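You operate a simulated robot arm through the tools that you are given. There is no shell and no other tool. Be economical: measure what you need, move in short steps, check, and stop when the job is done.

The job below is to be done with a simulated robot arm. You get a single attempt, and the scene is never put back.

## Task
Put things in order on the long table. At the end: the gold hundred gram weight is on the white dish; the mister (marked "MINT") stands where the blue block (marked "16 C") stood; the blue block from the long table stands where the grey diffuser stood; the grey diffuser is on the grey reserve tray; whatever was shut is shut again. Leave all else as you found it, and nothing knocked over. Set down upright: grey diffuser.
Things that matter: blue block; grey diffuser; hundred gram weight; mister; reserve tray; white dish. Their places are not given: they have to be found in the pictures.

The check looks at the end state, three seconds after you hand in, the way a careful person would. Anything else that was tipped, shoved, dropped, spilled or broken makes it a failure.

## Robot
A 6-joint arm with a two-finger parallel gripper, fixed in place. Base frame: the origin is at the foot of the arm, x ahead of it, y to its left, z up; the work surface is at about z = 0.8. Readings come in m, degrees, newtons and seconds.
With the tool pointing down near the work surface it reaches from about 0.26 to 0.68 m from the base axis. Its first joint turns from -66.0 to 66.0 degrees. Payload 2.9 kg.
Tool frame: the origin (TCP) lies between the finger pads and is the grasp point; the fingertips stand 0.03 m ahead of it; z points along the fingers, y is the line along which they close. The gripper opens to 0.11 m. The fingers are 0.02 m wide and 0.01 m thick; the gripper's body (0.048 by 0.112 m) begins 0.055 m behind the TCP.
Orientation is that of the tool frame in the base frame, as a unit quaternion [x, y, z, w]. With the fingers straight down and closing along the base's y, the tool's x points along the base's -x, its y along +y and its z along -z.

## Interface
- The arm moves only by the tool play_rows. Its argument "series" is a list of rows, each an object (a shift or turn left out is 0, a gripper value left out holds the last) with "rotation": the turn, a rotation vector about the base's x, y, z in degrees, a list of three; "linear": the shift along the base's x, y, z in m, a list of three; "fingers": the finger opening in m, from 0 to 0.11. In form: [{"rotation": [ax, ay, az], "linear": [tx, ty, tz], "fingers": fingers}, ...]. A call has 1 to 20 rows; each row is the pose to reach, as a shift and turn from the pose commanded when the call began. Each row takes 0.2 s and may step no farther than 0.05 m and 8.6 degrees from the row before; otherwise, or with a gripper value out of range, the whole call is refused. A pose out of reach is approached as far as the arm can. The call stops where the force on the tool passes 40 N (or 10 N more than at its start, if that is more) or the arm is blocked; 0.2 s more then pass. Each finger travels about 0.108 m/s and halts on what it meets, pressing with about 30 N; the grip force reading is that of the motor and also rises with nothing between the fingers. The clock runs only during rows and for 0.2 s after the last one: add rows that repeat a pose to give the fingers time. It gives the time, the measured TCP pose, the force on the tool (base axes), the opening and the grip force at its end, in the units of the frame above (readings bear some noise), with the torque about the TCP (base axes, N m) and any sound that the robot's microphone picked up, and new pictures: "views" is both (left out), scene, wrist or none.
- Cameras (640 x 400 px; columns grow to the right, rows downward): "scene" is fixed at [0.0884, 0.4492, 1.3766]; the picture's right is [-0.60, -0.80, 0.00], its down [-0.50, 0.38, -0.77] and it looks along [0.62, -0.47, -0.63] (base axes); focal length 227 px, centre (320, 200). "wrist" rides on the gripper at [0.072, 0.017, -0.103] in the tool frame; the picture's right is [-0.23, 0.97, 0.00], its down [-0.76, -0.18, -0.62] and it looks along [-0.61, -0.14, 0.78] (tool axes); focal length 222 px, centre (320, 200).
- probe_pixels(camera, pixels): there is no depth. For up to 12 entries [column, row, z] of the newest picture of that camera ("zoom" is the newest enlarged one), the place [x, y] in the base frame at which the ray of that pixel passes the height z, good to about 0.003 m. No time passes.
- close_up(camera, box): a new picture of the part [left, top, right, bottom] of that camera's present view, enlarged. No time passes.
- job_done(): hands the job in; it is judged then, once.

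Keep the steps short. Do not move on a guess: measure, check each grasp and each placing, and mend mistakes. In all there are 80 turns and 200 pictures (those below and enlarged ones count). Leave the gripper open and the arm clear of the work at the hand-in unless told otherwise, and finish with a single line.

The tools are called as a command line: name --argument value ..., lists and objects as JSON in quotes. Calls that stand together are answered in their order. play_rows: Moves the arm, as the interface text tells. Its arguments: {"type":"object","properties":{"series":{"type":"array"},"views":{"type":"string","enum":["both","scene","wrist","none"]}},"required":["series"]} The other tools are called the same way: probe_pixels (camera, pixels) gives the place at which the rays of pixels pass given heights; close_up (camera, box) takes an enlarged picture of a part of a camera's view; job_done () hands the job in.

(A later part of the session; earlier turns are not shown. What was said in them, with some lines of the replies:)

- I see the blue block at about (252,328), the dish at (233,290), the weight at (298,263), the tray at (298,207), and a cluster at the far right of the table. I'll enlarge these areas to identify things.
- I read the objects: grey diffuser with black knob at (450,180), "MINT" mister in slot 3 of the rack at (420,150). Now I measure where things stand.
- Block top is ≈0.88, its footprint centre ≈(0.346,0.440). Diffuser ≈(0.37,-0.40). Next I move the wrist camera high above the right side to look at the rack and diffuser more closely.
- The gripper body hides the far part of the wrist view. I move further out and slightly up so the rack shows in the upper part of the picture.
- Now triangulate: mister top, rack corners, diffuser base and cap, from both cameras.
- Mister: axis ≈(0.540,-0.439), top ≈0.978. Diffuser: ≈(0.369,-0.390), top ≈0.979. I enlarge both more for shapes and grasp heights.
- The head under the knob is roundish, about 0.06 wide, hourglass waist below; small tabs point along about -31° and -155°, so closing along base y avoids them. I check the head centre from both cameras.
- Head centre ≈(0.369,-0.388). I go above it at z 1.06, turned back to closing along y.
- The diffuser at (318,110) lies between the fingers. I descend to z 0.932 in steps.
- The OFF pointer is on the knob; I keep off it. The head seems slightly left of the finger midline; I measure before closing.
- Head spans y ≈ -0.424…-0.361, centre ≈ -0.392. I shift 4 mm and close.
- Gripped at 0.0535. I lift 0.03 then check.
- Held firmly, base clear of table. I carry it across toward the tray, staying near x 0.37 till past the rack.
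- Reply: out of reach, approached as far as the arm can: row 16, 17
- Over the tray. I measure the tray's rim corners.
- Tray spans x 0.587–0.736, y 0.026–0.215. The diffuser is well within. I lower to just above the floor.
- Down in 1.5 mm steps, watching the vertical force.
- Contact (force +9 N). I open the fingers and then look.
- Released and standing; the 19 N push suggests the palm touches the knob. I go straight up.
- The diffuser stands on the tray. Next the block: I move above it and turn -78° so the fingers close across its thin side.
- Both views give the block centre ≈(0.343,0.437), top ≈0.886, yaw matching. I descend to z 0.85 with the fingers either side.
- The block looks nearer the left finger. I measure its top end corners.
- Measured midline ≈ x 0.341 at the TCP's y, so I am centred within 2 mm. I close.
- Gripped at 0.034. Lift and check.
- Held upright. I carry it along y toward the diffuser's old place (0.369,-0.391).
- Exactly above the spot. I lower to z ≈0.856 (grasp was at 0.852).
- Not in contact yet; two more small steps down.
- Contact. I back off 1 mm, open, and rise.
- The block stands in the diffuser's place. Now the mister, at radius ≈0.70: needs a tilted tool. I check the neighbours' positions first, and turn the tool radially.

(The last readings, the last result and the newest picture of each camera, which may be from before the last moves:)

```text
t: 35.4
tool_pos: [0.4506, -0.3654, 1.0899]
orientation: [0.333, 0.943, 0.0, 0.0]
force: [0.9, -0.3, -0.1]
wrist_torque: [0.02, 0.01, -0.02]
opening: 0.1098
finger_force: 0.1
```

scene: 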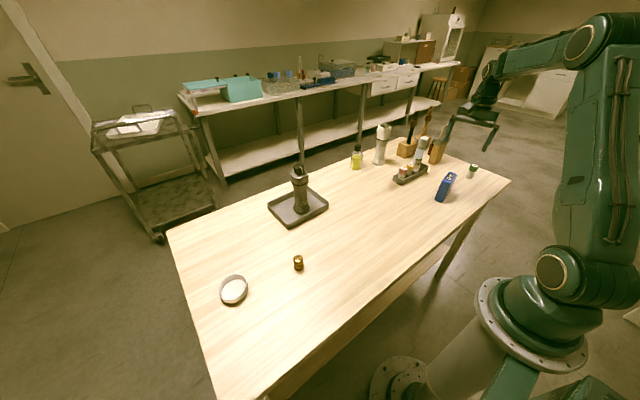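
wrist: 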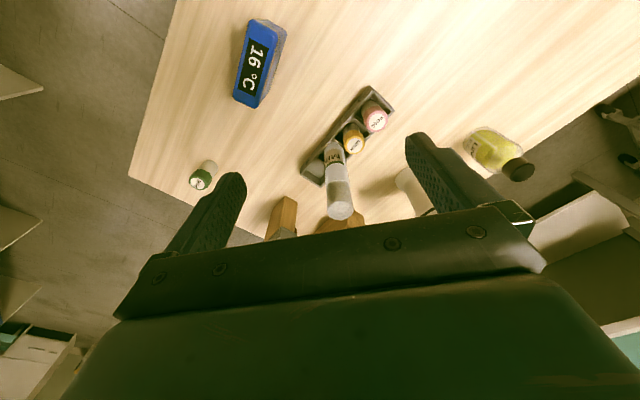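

Neighbours are ≥0.09 m away from the finger places. Now tilt 25° outward and move to the pre-grasp point.

play_rows --series '[{"linear": [0.01, -0.008, 0], "rotation": [-3.93, -4.86, 0]}, {"linear": [0.02, -0.016, 0], "rotation": [-7.86, -9.71, 0]}, {"linear": [0.03, -0.025, 0], "rotation": [-11.8, -14.57, 0]}, {"linear": [0.042, -0.035, -0.01], "rotation": [-15.7, -19.4, 0]}, {"linear": [0.054, -0.0446, -0.03], "rotation": [-15.7, -19.4, 0]}, {"linear": [0.054, -0.0446, -0.03], "rotation": [-15.7, -19.4, 0]}]'

```text
t: 36.8
tool_pos: [0.5032, -0.4089, 1.0613]
orientation: [0.327, 0.92, -0.072, 0.204]
force: [0.4, 0.2, 0.6]
wrist_torque: [-0.01, 0.0, 0.04]
opening: 0.1098
finger_force: 0.0
```

scene: 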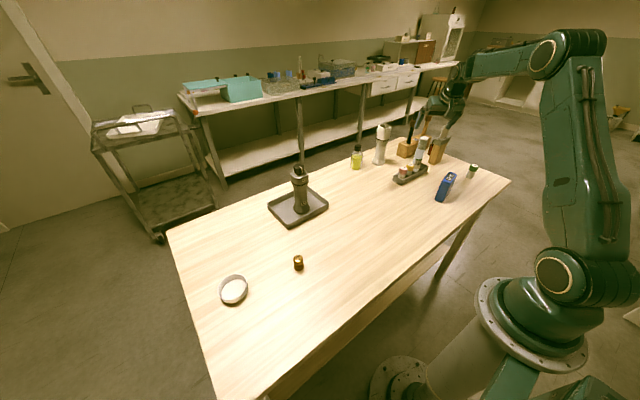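
wrist: 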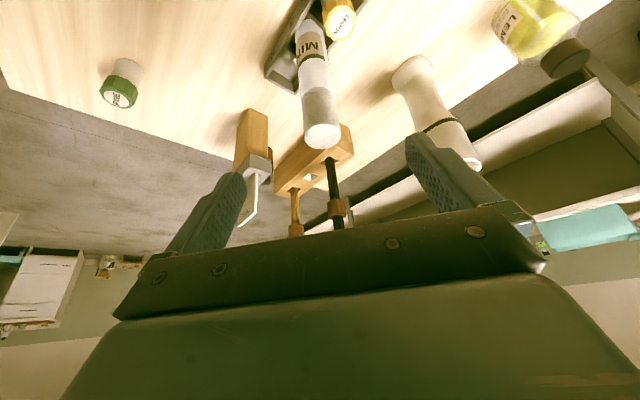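

The mister top shows at (321,136). I measure it and the body edges in this view.

probe_pixels --camera "wrist" --pixels '[[322, 136, 0.978], [304, 136, 0.978], [342, 132, 0.978], [318, 89, 0.93]]'

close_up --camera "wrist" --box '[250, 0, 410, 160]'

```text
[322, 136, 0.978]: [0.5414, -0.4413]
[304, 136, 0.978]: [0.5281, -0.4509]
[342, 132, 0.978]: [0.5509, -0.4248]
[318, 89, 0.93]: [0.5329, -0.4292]
```

```text
2.50 times, centred on (330, 80) of wrist
```

zoom: 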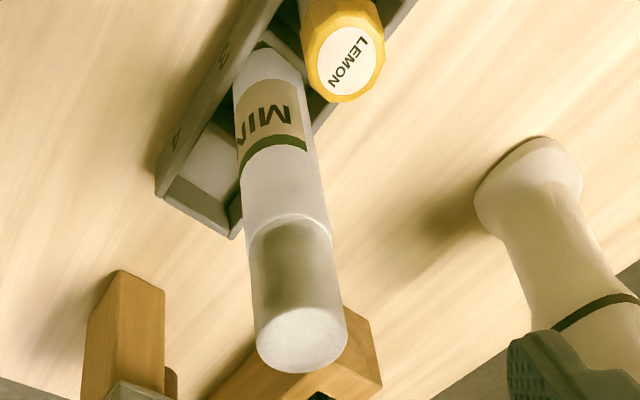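

Mister confirmed at (0.540,-0.440). I descend along the tool axis to TCP z 0.93 – the pads then grip body just under the cap.

play_rows --series '[{"linear": [0, 0, -0.03]}, {"linear": [0.009, -0.0075, -0.055]}, {"linear": [0.018, -0.015, -0.08]}, {"linear": [0.027, -0.022, -0.105]}, {"linear": [0.0355, -0.0295, -0.13]}, {"linear": [0.0355, -0.0295, -0.13]}]'

```text
t: 38.2
tool_pos: [0.538, -0.4417, 0.9326]
orientation: [0.326, 0.92, -0.072, 0.204]
force: [-0.1, -0.6, 0.5]
wrist_torque: [0.0, -0.03, 0.03]
opening: 0.1099
finger_force: 0.0
```

scene: 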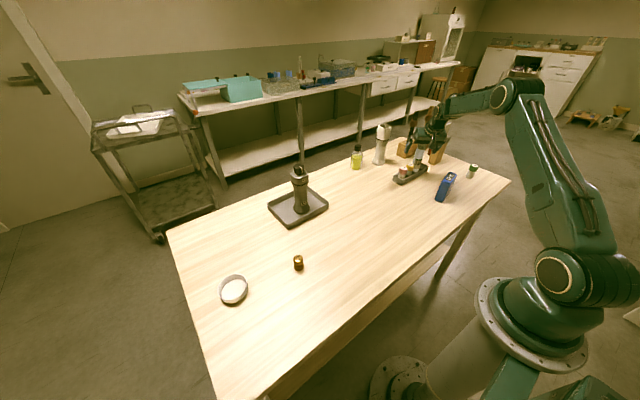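
wrist: 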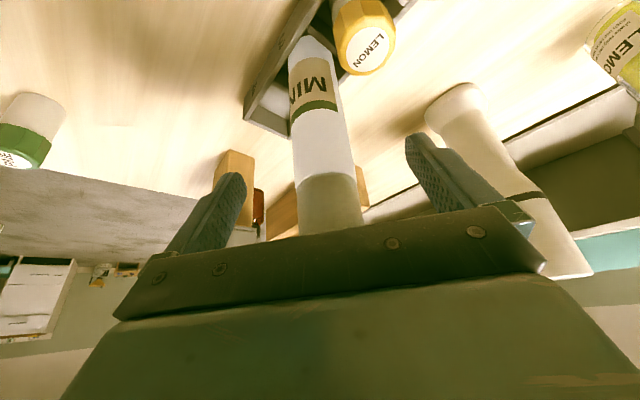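

The mister is between the fingers, boundary of the cap near the tips. Close.

play_rows --series '[{"linear": [0.001, 0.001, -0.002], "fingers": 0.07}, {"linear": [0.001, 0.001, -0.002], "fingers": 0.02}, {"linear": [0.001, 0.001, -0.002], "fingers": 0.02}, {"linear": [0.001, 0.001, -0.002], "fingers": 0.02}, {"linear": [0.001, 0.001, -0.002], "fingers": 0.02}]' --views "wrist"

```text
t: 39.4
tool_pos: [0.5399, -0.4405, 0.9295]
orientation: [0.326, 0.92, -0.073, 0.204]
force: [0.6, 0.1, 0.9]
wrist_torque: [0.01, -0.02, -0.02]
opening: 0.0342
finger_force: 29.8
```

wrist: 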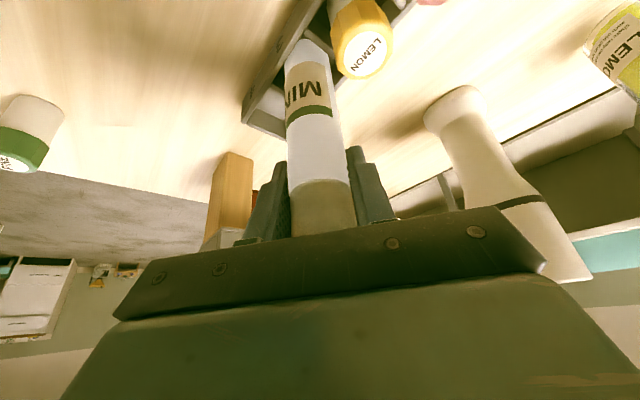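

Gripped at 0.034. I lift straight up in small steps, checking that the rack stays down.

play_rows --series '[{"linear": [0, 0, 0.01]}, {"linear": [0, 0, 0.02]}, {"linear": [0, 0, 0.035]}, {"linear": [-0.003, 0.003, 0.05]}, {"linear": [-0.003, 0.003, 0.05]}]'

```text
t: 40.6
tool_pos: [0.5373, -0.4345, 0.9786]
orientation: [0.325, 0.921, -0.072, 0.204]
force: [-0.3, -0.1, -1.0]
wrist_torque: [-0.02, 0.04, -0.02]
opening: 0.034
finger_force: 30.2
```

scene: 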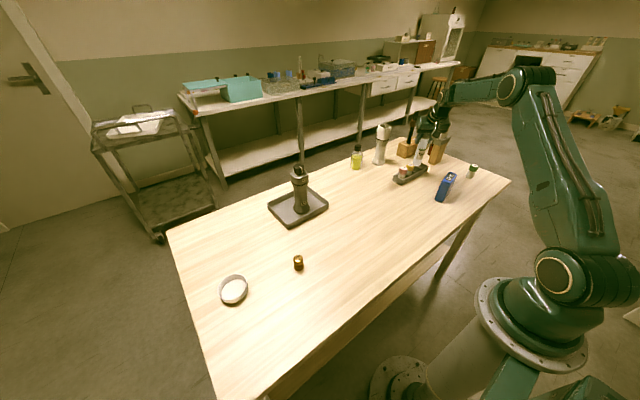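
wrist: 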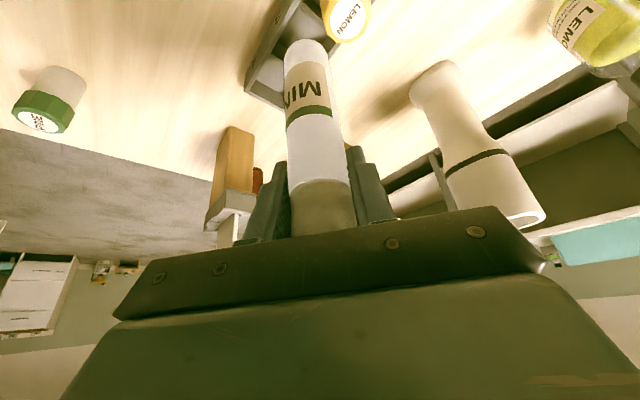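

The whole mister comes up with its cap, rack undisturbed. I raise more, pull inward, then swing across while turning the tilt with the arm.

play_rows --series '[{"linear": [-0.005, 0.004, 0.03]}, {"linear": [-0.03, 0.025, 0.045]}, {"linear": [-0.06, 0.055, 0.05]}, {"linear": [-0.09, 0.09, 0.05]}, {"linear": [-0.115, 0.13, 0.05], "rotation": [0, 0, 8]}, {"linear": [-0.135, 0.173, 0.05], "rotation": [0, 0, 16]}, {"linear": [-0.14, 0.218, 0.05], "rotation": [0, 0, 24]}, {"linear": [-0.14, 0.263, 0.05], "rotation": [0, 0, 32]}, {"linear": [-0.14, 0.308, 0.05], "rotation": [0, 0, 40]}, {"linear": [-0.14, 0.353, 0.05], "rotation": [0, 0, 48]}, {"linear": [-0.14, 0.398, 0.05], "rotation": [0, 0, 56]}, {"linear": [-0.14, 0.443, 0.05], "rotation": [0, 0, 64]}, {"linear": [-0.14, 0.488, 0.05], "rotation": [0, 0, 72]}, {"linear": [-0.14, 0.533, 0.05], "rotation": [0, 0, 80]}, {"linear": [-0.145, 0.578, 0.05], "rotation": [0, 0, 86]}, {"linear": [-0.155, 0.623, 0.05], "rotation": [0, 0, 91]}, {"linear": [-0.165, 0.667, 0.05], "rotation": [0, 0, 91]}, {"linear": [-0.175, 0.711, 0.05], "rotation": [0, 0, 91]}, {"linear": [-0.185, 0.755, 0.05], "rotation": [0, 0, 91]}, {"linear": [-0.19, 0.795, 0.05], "rotation": [0, 0, 91]}]'

```text
t: 44.8
tool_pos: [0.3488, 0.3609, 1.0293]
orientation: [-0.428, 0.878, 0.095, 0.193]
force: [0.1, 0.1, -0.9]
wrist_torque: [0.0, 0.01, 0.03]
opening: 0.0341
finger_force: 29.5
```

scene: 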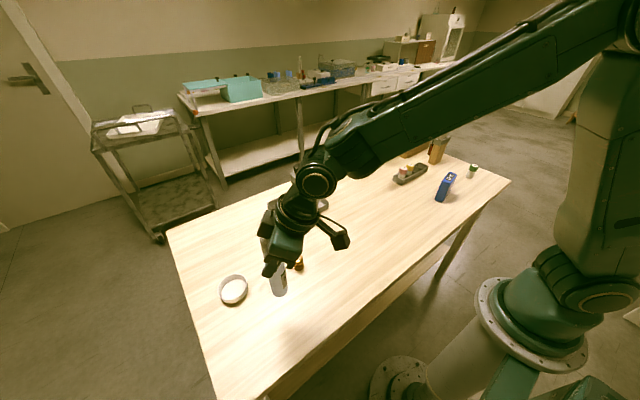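
wrist: 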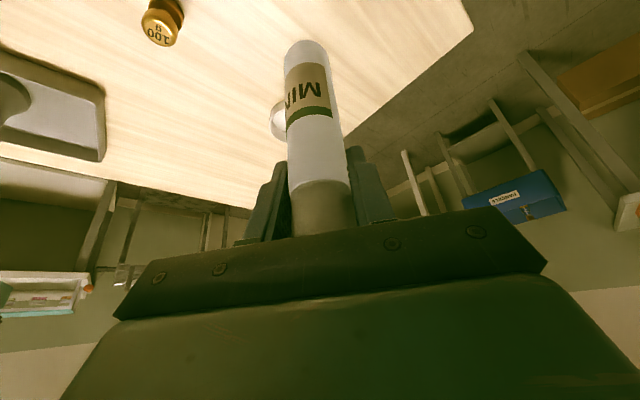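

Upright and held. Move to above (0.342,0.437) and lower to about 0.94.

play_rows --series '[{"linear": [-0.0035, 0.038, 0]}, {"linear": [-0.007, 0.0765, 0]}, {"linear": [-0.007, 0.0765, -0.04]}, {"linear": [-0.007, 0.0765, -0.07]}, {"linear": [-0.007, 0.0765, -0.09]}, {"linear": [-0.007, 0.0765, -0.09]}]'

```text
t: 46.2
tool_pos: [0.3391, 0.4357, 0.9394]
orientation: [-0.428, 0.877, 0.096, 0.195]
force: [-1.1, 0.5, -0.9]
wrist_torque: [0.03, -0.01, -0.01]
opening: 0.0339
finger_force: 30.6
```

scene: 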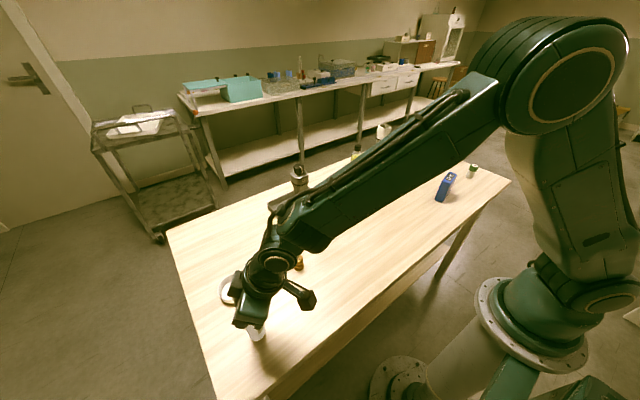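
wrist: 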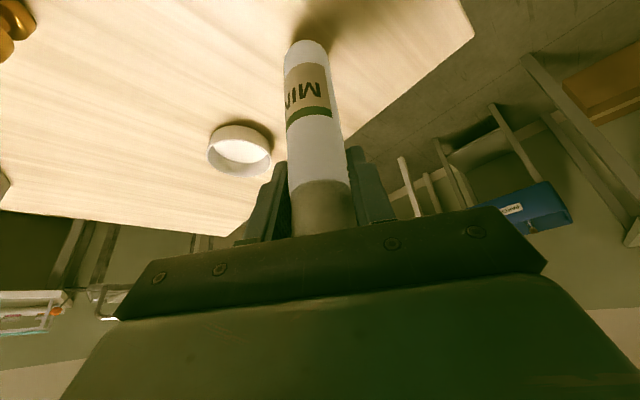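

play_rows --series '[{"linear": [0.002, 0.001, -0.003]}, {"linear": [0.002, 0.001, -0.006]}, {"linear": [0.002, 0.001, -0.009]}, {"linear": [0.002, 0.001, -0.009]}]' --views "none"

play_rows --series '[{"linear": [0, 0, -0.001]}, {"linear": [0, 0, -0.002]}, {"linear": [0, 0, -0.002]}]' --views "none"

```text
t: 47.2
tool_pos: [0.3413, 0.4374, 0.9296]
orientation: [-0.428, 0.878, 0.095, 0.193]
force: [-0.1, -0.4, 0.3]
wrist_torque: [0.01, 0.02, 0.02]
opening: 0.0342
finger_force: 30.2
```

```text
t: 48.0
tool_pos: [0.3422, 0.4377, 0.9274]
orientation: [-0.428, 0.878, 0.095, 0.194]
force: [-0.6, 0.1, -0.4]
wrist_torque: [-0.01, -0.04, 0.02]
opening: 0.0341
finger_force: 30.1
```

play_rows --series '[{"linear": [0, 0, -0.001]}, {"linear": [0, 0, -0.002]}, {"linear": [0, 0, -0.002]}]' --views "wrist"

```text
t: 48.8
tool_pos: [0.3412, 0.4369, 0.9268]
orientation: [-0.428, 0.877, 0.095, 0.195]
force: [0.0, -0.4, 0.3]
wrist_torque: [0.01, -0.01, 0.03]
opening: 0.0341
finger_force: 30.6
```

wrist: 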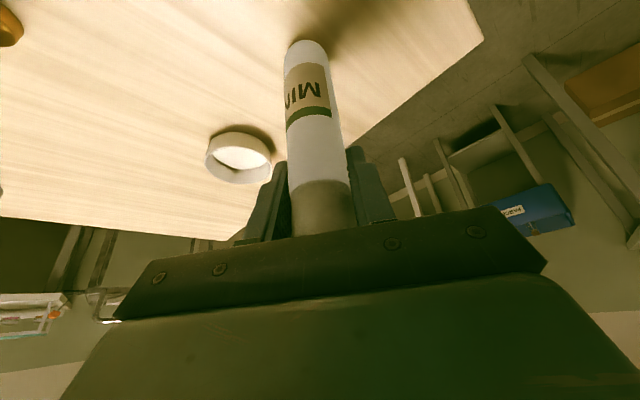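

Maybe not yet touching; 1.5 mm more.

play_rows --series '[{"linear": [0, 0, -0.001]}, {"linear": [0, 0, -0.0015]}, {"linear": [0, 0, -0.0015]}]' --views "none"

```text
t: 49.6
tool_pos: [0.3428, 0.4372, 0.9247]
orientation: [-0.428, 0.878, 0.095, 0.194]
force: [-0.5, -0.6, -0.3]
wrist_torque: [-0.01, 0.01, 0.01]
opening: 0.034
finger_force: 29.8
```

play_rows --series '[{"linear": [0, 0, -0.001]}, {"linear": [0, 0, -0.002]}, {"linear": [0, 0, -0.002]}]' --views "none"

```text
t: 50.4
tool_pos: [0.3428, 0.4366, 0.924]
orientation: [-0.428, 0.877, 0.096, 0.196]
force: [-4.0, -4.4, 21.1]
wrist_torque: [-0.45, 0.5, -0.04]
opening: 0.0342
finger_force: 29.8
```

Contact. Back off 1 mm, open, then retreat along the tool axis.

play_rows --series '[{"linear": [0, 0, 0.001]}, {"linear": [0, 0, 0.001], "fingers": 0.05}, {"linear": [0, 0, 0.001], "fingers": 0.08}, {"linear": [0, 0, 0.001], "fingers": 0.11}, {"linear": [0, 0, 0.001], "fingers": 0.11}, {"linear": [-0.008, -0.01, 0.028]}, {"linear": [-0.016, -0.02, 0.056]}, {"linear": [-0.024, -0.03, 0.084]}, {"linear": [-0.031, -0.04, 0.11]}, {"linear": [-0.031, -0.04, 0.14]}, {"linear": [-0.031, -0.04, 0.14]}]'

```text
t: 52.8
tool_pos: [0.3117, 0.3966, 1.0625]
orientation: [-0.428, 0.878, 0.095, 0.195]
force: [-0.5, 0.4, 0.7]
wrist_torque: [0.02, 0.0, 0.01]
opening: 0.11
finger_force: 0.2
```

scene: 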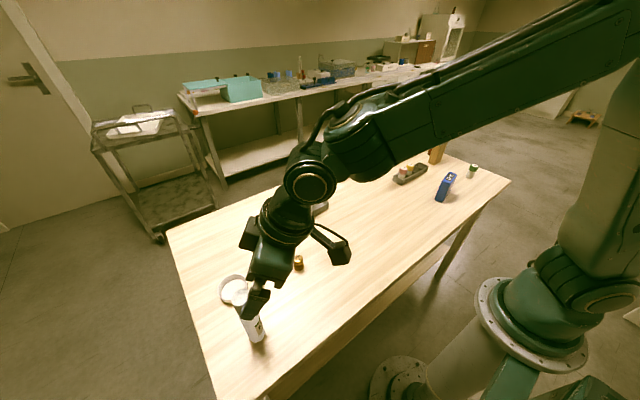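
wrist: 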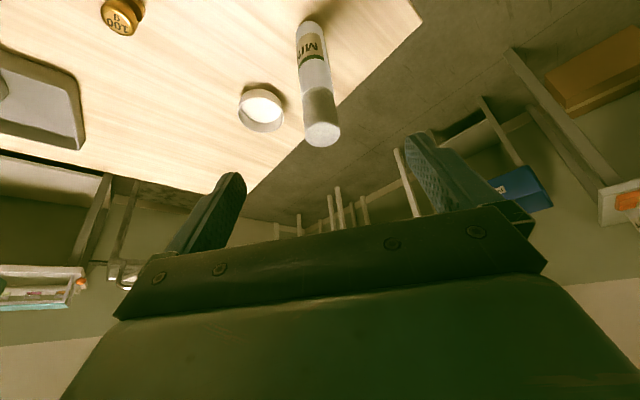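

The mister stands upright. I untilt and move above the weight near (0.436,0.268).

play_rows --series '[{"linear": [0.01, -0.03, 0.02], "rotation": [-4.9, 3.85, 0]}, {"linear": [0.03, -0.06, 0.02], "rotation": [-9.85, 7.7, 0]}, {"linear": [0.06, -0.09, 0.0], "rotation": [-14.8, 11.55, 0]}, {"linear": [0.09, -0.115, -0.03], "rotation": [-19.7, 15.4, 0]}, {"linear": [0.11, -0.13, -0.07], "rotation": [-19.7, 15.4, 0]}, {"linear": [0.121, -0.13, -0.11], "rotation": [-19.7, 15.4, 0]}, {"linear": [0.121, -0.13, -0.11], "rotation": [-19.7, 15.4, 0]}]'

```text
t: 54.4
tool_pos: [0.4339, 0.2637, 0.9507]
orientation: [-0.438, 0.899, 0.0, 0.0]
force: [-0.2, 0.5, -0.6]
wrist_torque: [0.02, 0.0, 0.02]
opening: 0.1099
finger_force: 0.0
```

scene: 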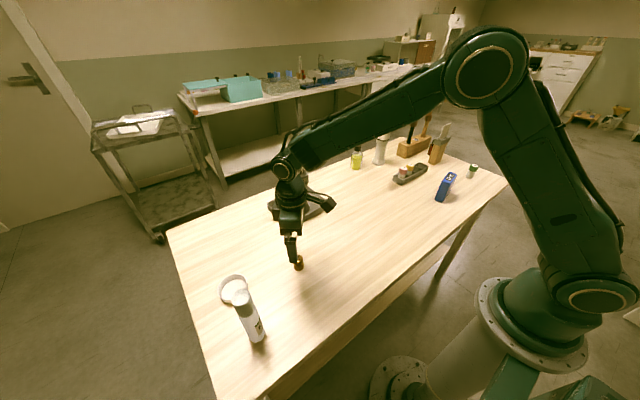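
wrist: 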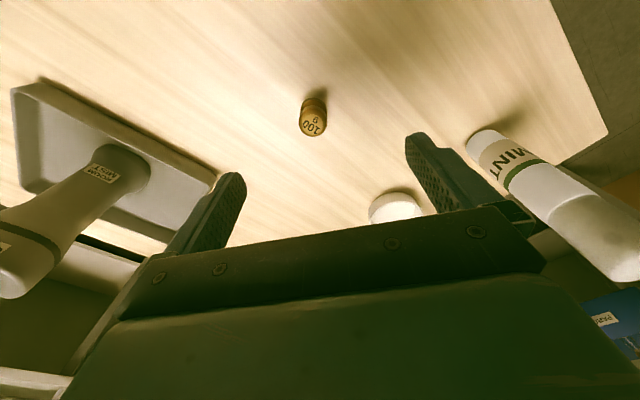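

close_up --camera "wrist" --box '[280, 80, 350, 150]'

probe_pixels --camera "wrist" --pixels '[[312, 124, 0.83], [312, 124, 0.835], [300, 122, 0.835], [326, 122, 0.835], [314, 103, 0.8], [312, 124, 0.84]]'

close_up --camera "scene" --box '[200, 240, 310, 350]'

```text
5.71 times, centred on (315, 115) of wrist
```

zoom: 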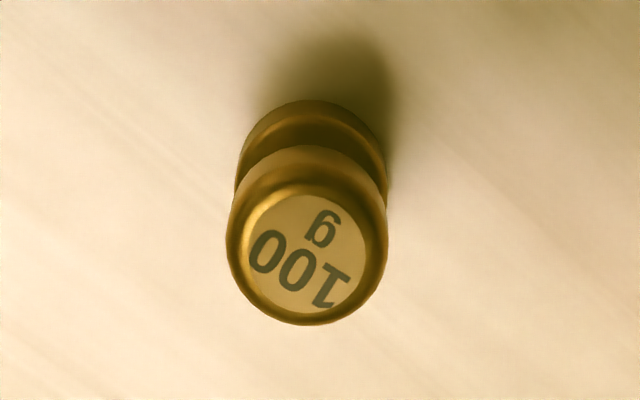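

```text
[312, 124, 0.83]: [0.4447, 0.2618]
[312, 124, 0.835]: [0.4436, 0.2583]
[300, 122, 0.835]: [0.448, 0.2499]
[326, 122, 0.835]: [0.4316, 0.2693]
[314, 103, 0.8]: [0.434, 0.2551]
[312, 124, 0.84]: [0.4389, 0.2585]
```

```text
3.64 times, centred on (255, 295) of scene
```

zoom: 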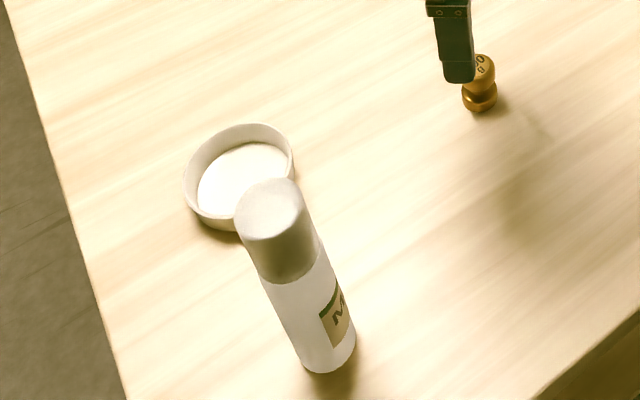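

Weight centre ≈(0.441,0.260), top ≈0.837. I shift and lower to z 0.842.

play_rows --series '[{"linear": [0.006, -0.003, 0]}, {"linear": [0.006, -0.003, -0.04]}, {"linear": [0.006, -0.003, -0.08]}, {"linear": [0.006, -0.003, -0.109]}, {"linear": [0.006, -0.003, -0.109]}]' --views "wrist"

```text
t: 55.6
tool_pos: [0.4385, 0.2641, 0.8447]
orientation: [-0.438, 0.899, 0.0, 0.0]
force: [0.6, -0.9, 0.0]
wrist_torque: [0.02, 0.0, -0.01]
opening: 0.1097
finger_force: 0.0
```

wrist: 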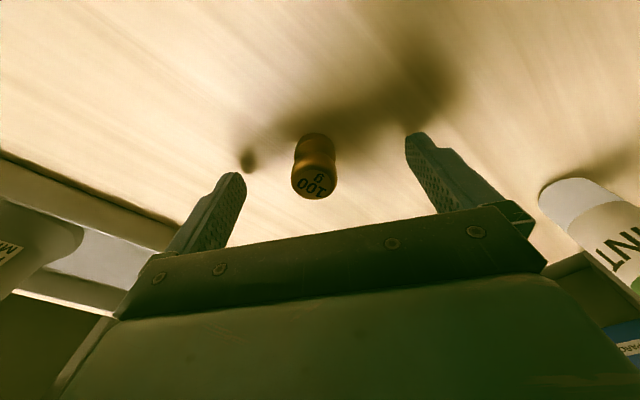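

probe_pixels --camera "wrist" --pixels '[[314, 186, 0.835], [292, 180, 0.832], [337, 178, 0.832], [317, 143, 0.8], [314, 186, 0.84]]'

```text
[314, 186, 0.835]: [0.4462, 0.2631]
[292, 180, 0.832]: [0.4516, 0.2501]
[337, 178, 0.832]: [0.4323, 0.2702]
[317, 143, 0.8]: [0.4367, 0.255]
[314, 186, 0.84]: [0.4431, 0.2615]
```

Centre ≈(0.442,0.261). Small shift, 3 mm lower, then close.

play_rows --series '[{"linear": [0.002, -0.002, -0.003]}, {"linear": [0.002, -0.002, -0.003], "fingers": 0.07}, {"linear": [0.002, -0.002, -0.003], "fingers": 0.03}, {"linear": [0.002, -0.002, -0.003], "fingers": 0.01}, {"linear": [0.002, -0.002, -0.003], "fingers": 0.01}, {"linear": [0.002, -0.002, -0.003], "fingers": 0.01}]' --views "wrist"

```text
t: 57.0
tool_pos: [0.441, 0.262, 0.8418]
orientation: [-0.438, 0.899, 0.0, -0.001]
force: [0.6, -0.4, 3.3]
wrist_torque: [0.0, 0.07, 0.0]
opening: 0.0263
finger_force: 30.3
```

wrist: 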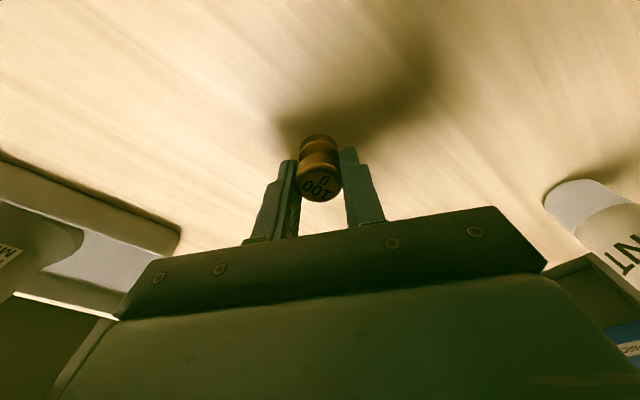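

Gripped at 0.026. Lift 0.1 and move toward the dish (0.481,0.441).

play_rows --series '[{"linear": [0, 0, 0.03]}, {"linear": [0, 0, 0.07]}, {"linear": [0, 0, 0.11]}, {"linear": [0.01, 0.045, 0.11]}, {"linear": [0.025, 0.09, 0.11]}, {"linear": [0.035, 0.13, 0.11]}, {"linear": [0.04, 0.155, 0.11]}, {"linear": [0.04, 0.155, 0.11]}]'

```text
t: 58.8
tool_pos: [0.4798, 0.4203, 0.9496]
orientation: [-0.438, 0.899, -0.001, 0.0]
force: [0.1, -0.2, -0.7]
wrist_torque: [0.01, -0.05, -0.01]
opening: 0.0268
finger_force: 30.2
```

scene: 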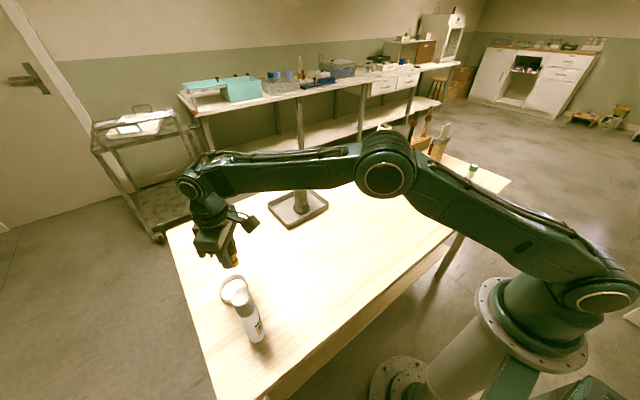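
wrist: 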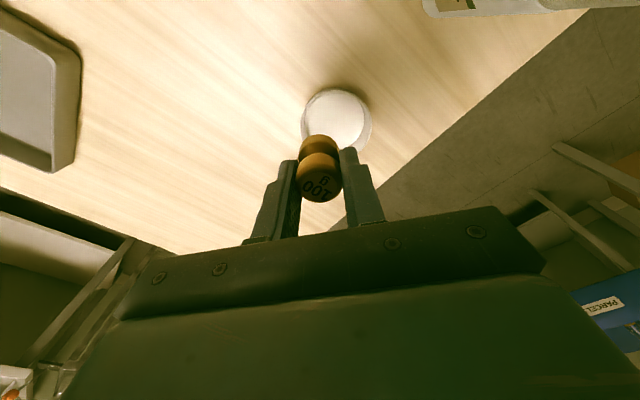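

Weight held. I measure the dish rim here.

probe_pixels --camera "wrist" --pixels '[[301, 122, 0.818], [372, 122, 0.818], [336, 88, 0.818], [336, 92, 0.805], [337, 120, 0.805]]'

close_up --camera "wrist" --box '[270, 70, 410, 210]'

close_up --camera "scene" --box '[190, 230, 290, 350]'

```text
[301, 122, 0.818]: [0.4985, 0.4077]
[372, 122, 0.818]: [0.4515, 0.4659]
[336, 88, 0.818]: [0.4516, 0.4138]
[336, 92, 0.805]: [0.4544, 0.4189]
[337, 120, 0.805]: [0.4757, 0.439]
```

```text
2.86 times, centred on (340, 140) of wrist
```

zoom: 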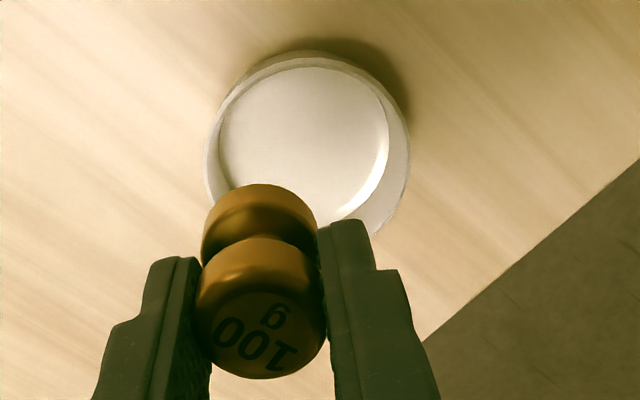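

```text
3.33 times, centred on (240, 290) of scene
```

zoom: 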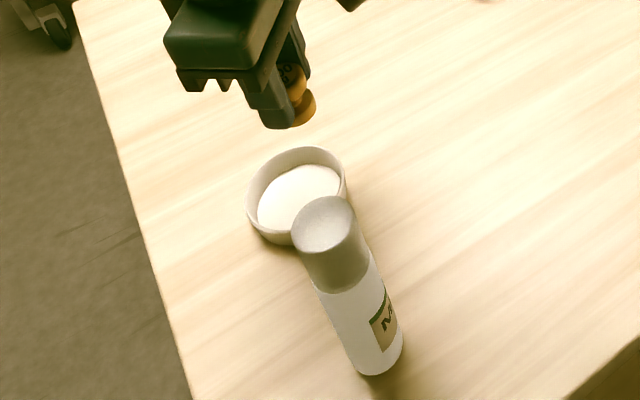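

Dish centre ≈(0.478,0.439), rim radius ≈0.037. I move over the centre, lower to 0.855; I will open only a little inside the dish.

play_rows --series '[{"linear": [-0.001, 0.019, 0]}, {"linear": [-0.001, 0.019, -0.04]}, {"linear": [-0.001, 0.019, -0.07]}, {"linear": [-0.001, 0.019, -0.094]}, {"linear": [-0.001, 0.019, -0.094]}]'

```text
t: 60.0
tool_pos: [0.4781, 0.4374, 0.8574]
orientation: [-0.439, 0.899, -0.001, 0.0]
force: [-0.6, -0.8, -0.8]
wrist_torque: [-0.01, -0.01, -0.02]
opening: 0.0269
finger_force: 30.1
```

scene: 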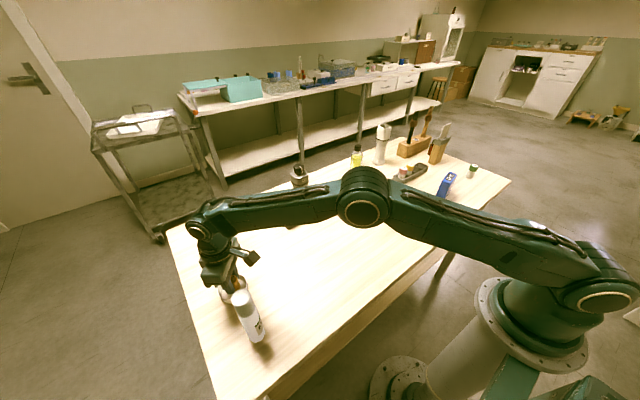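
wrist: 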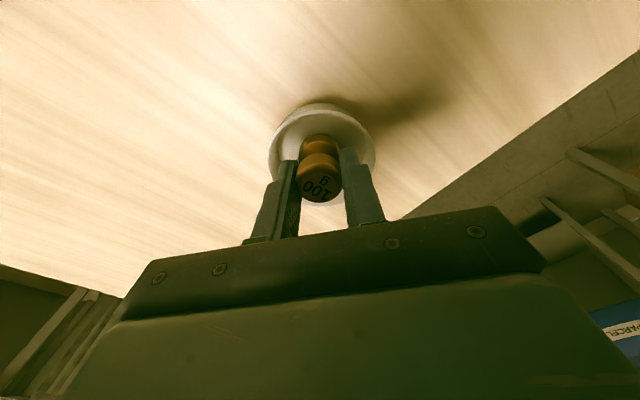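

Centred over the dish. Now slow steps down until touch.

play_rows --series '[{"linear": [0, 0, -0.002]}, {"linear": [0, 0, -0.004]}, {"linear": [0, 0, -0.006]}, {"linear": [0, 0, -0.007]}, {"linear": [0, 0, -0.007]}]' --views "wrist"

```text
t: 61.2
tool_pos: [0.4795, 0.4367, 0.8495]
orientation: [-0.437, 0.899, 0.0, -0.001]
force: [0.4, -0.1, -0.8]
wrist_torque: [0.01, -0.01, -0.03]
opening: 0.0266
finger_force: 30.2
```

wrist: 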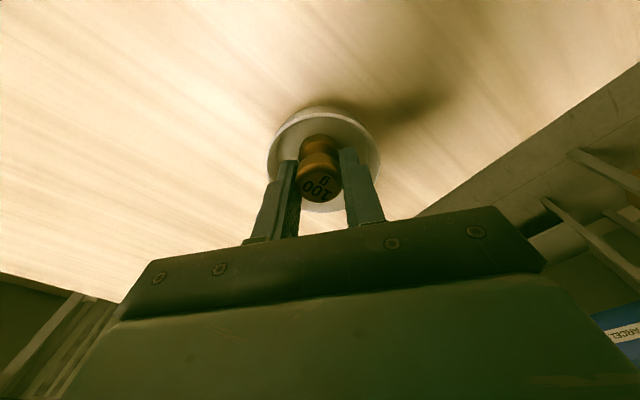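

play_rows --series '[{"linear": [0, 0, -0.001]}, {"linear": [0, 0, -0.002]}, {"linear": [0, 0, -0.002]}]' --views "none"

play_rows --series '[{"linear": [0, 0, -0.001]}, {"linear": [0, 0, -0.001]}]' --views "none"

```text
t: 62.0
tool_pos: [0.4798, 0.4375, 0.8479]
orientation: [-0.439, 0.899, -0.001, 0.0]
force: [0.3, -0.5, -1.4]
wrist_torque: [0.02, -0.04, 0.02]
opening: 0.0266
finger_force: 30.5
```

```text
t: 62.6
tool_pos: [0.4794, 0.4372, 0.8469]
orientation: [-0.438, 0.899, 0.001, 0.0]
force: [-0.1, 0.4, 1.3]
wrist_torque: [-0.02, 0.03, 0.0]
opening: 0.0265
finger_force: 29.8
```

play_rows --series '[{"linear": [0, 0, -0.001]}, {"linear": [0, 0, -0.001]}]' --views "none"

```text
t: 63.2
tool_pos: [0.4786, 0.4364, 0.8473]
orientation: [-0.439, 0.899, 0.001, 0.0]
force: [-0.5, -0.4, 8.0]
wrist_torque: [0.02, 0.02, -0.01]
opening: 0.0268
finger_force: 30.5
```

Contact. Open to 0.038 only, rise clear, then look.

play_rows --series '[{"linear": [0, 0, 0.0005], "fingers": 0.032}, {"linear": [0, 0, 0.0005], "fingers": 0.038}, {"linear": [0, 0, 0.0005], "fingers": 0.038}, {"linear": [0, 0, 0.01]}, {"linear": [0, 0, 0.03]}, {"linear": [0, 0, 0.06]}, {"linear": [0, 0, 0.1], "fingers": 0.11}, {"linear": [-0.01, -0.03, 0.14]}, {"linear": [-0.01, -0.07, 0.17]}, {"linear": [-0.01, -0.11, 0.2]}, {"linear": [-0.01, -0.15, 0.22]}, {"linear": [-0.01, -0.19, 0.23]}, {"linear": [-0.01, -0.23, 0.23]}, {"linear": [-0.01, -0.27, 0.23]}, {"linear": [-0.01, -0.27, 0.23]}]'

```text
refused: row 8 steps farther than a row can; nothing moved
```

play_rows --series '[{"linear": [0, 0, 0.0005], "fingers": 0.032}, {"linear": [0, 0, 0.0005], "fingers": 0.038}, {"linear": [0, 0, 0.0005], "fingers": 0.038}, {"linear": [0, 0, 0.01]}, {"linear": [0, 0, 0.03]}, {"linear": [0, 0, 0.06]}, {"linear": [0, 0, 0.1], "fingers": 0.11}, {"linear": [0, 0, 0.14]}, {"linear": [0, -0.03, 0.17]}, {"linear": [0, -0.07, 0.19]}, {"linear": [0, -0.11, 0.21]}, {"linear": [-0.01, -0.15, 0.23]}, {"linear": [-0.01, -0.19, 0.23]}, {"linear": [-0.01, -0.23, 0.23]}, {"linear": [-0.01, -0.27, 0.23]}, {"linear": [-0.01, -0.31, 0.23]}, {"linear": [-0.01, -0.35, 0.23]}, {"linear": [-0.01, -0.35, 0.23]}]'

```text
t: 67.0
tool_pos: [0.4698, 0.0856, 1.0762]
orientation: [-0.438, 0.899, 0.0, -0.001]
force: [-0.2, -0.4, 0.3]
wrist_torque: [-0.02, -0.02, -0.02]
opening: 0.1098
finger_force: 0.1
```

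scene: 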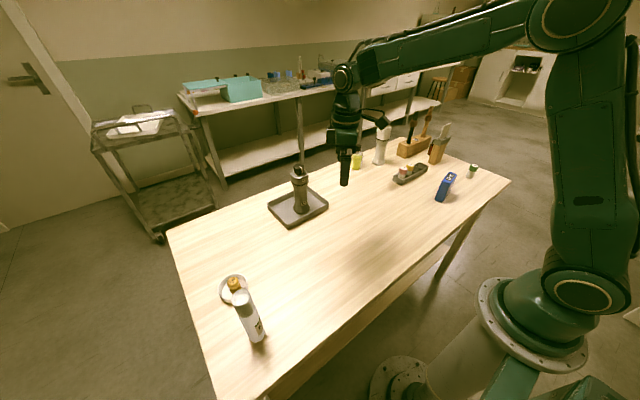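
wrist: 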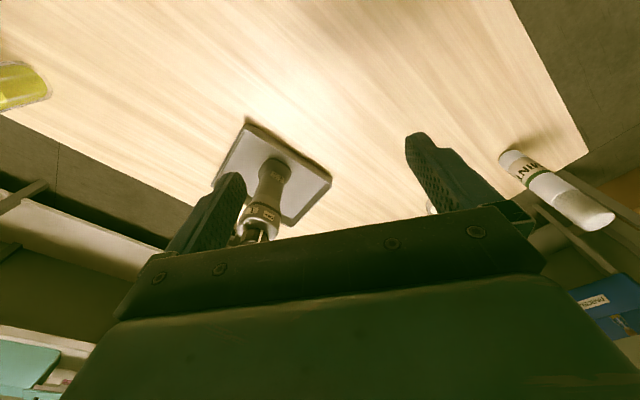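

All four are placed. I check details: weight and mister, diffuser knob, and the rack/block side.

close_up --camera "scene" --box '[200, 260, 290, 350]'

close_up --camera "scene" --box '[260, 155, 340, 235]'

close_up --camera "scene" --box '[340, 110, 500, 210]'

probe_pixels --camera "scene" --pixels '[[257, 336, 0.8], [447, 196, 0.8]]'

```text
4.44 times, centred on (245, 305) of scene
```

zoom: 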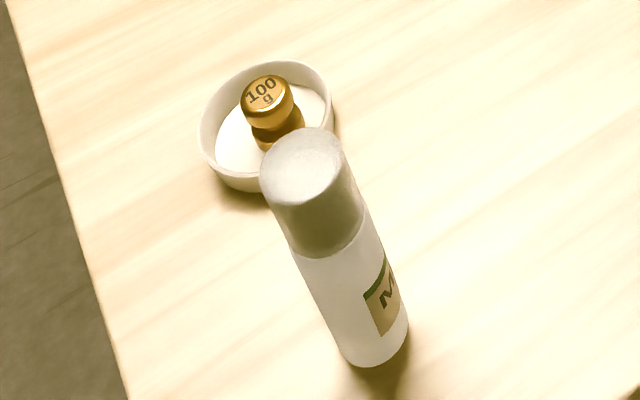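

```text
5.00 times, centred on (300, 195) of scene
```

zoom: 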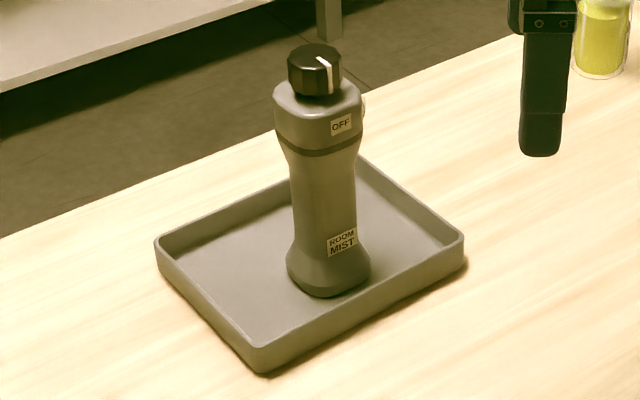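

```text
4.00 times, centred on (420, 160) of scene
```

zoom: 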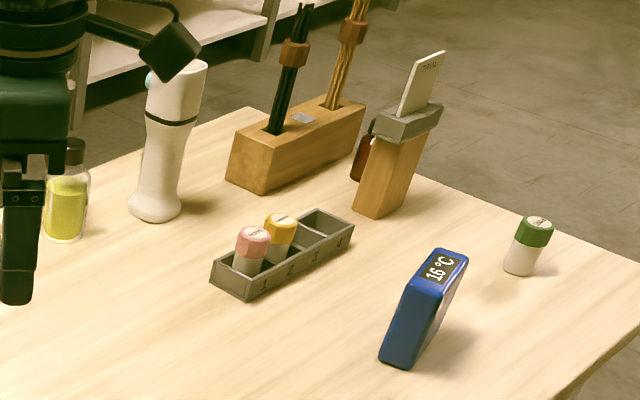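

```text
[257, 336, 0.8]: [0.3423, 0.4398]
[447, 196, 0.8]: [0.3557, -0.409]
```

Everything checks out: the weight is in the dish, the mister stands at (0.342,0.44), the block is in the diffuser's place, and the diffuser is upright on the tray with its knob still at OFF. The rack and the other objects look undisturbed. The gripper is open and the arm is clear, so I hand in.

job_done

```text
The job is handed in.
```

The job is handed in: weight on the dish, mister on the block's old spot, block on the diffuser's old spot, diffuser upright on the reserve tray and still OFF, and nothing knocked over.
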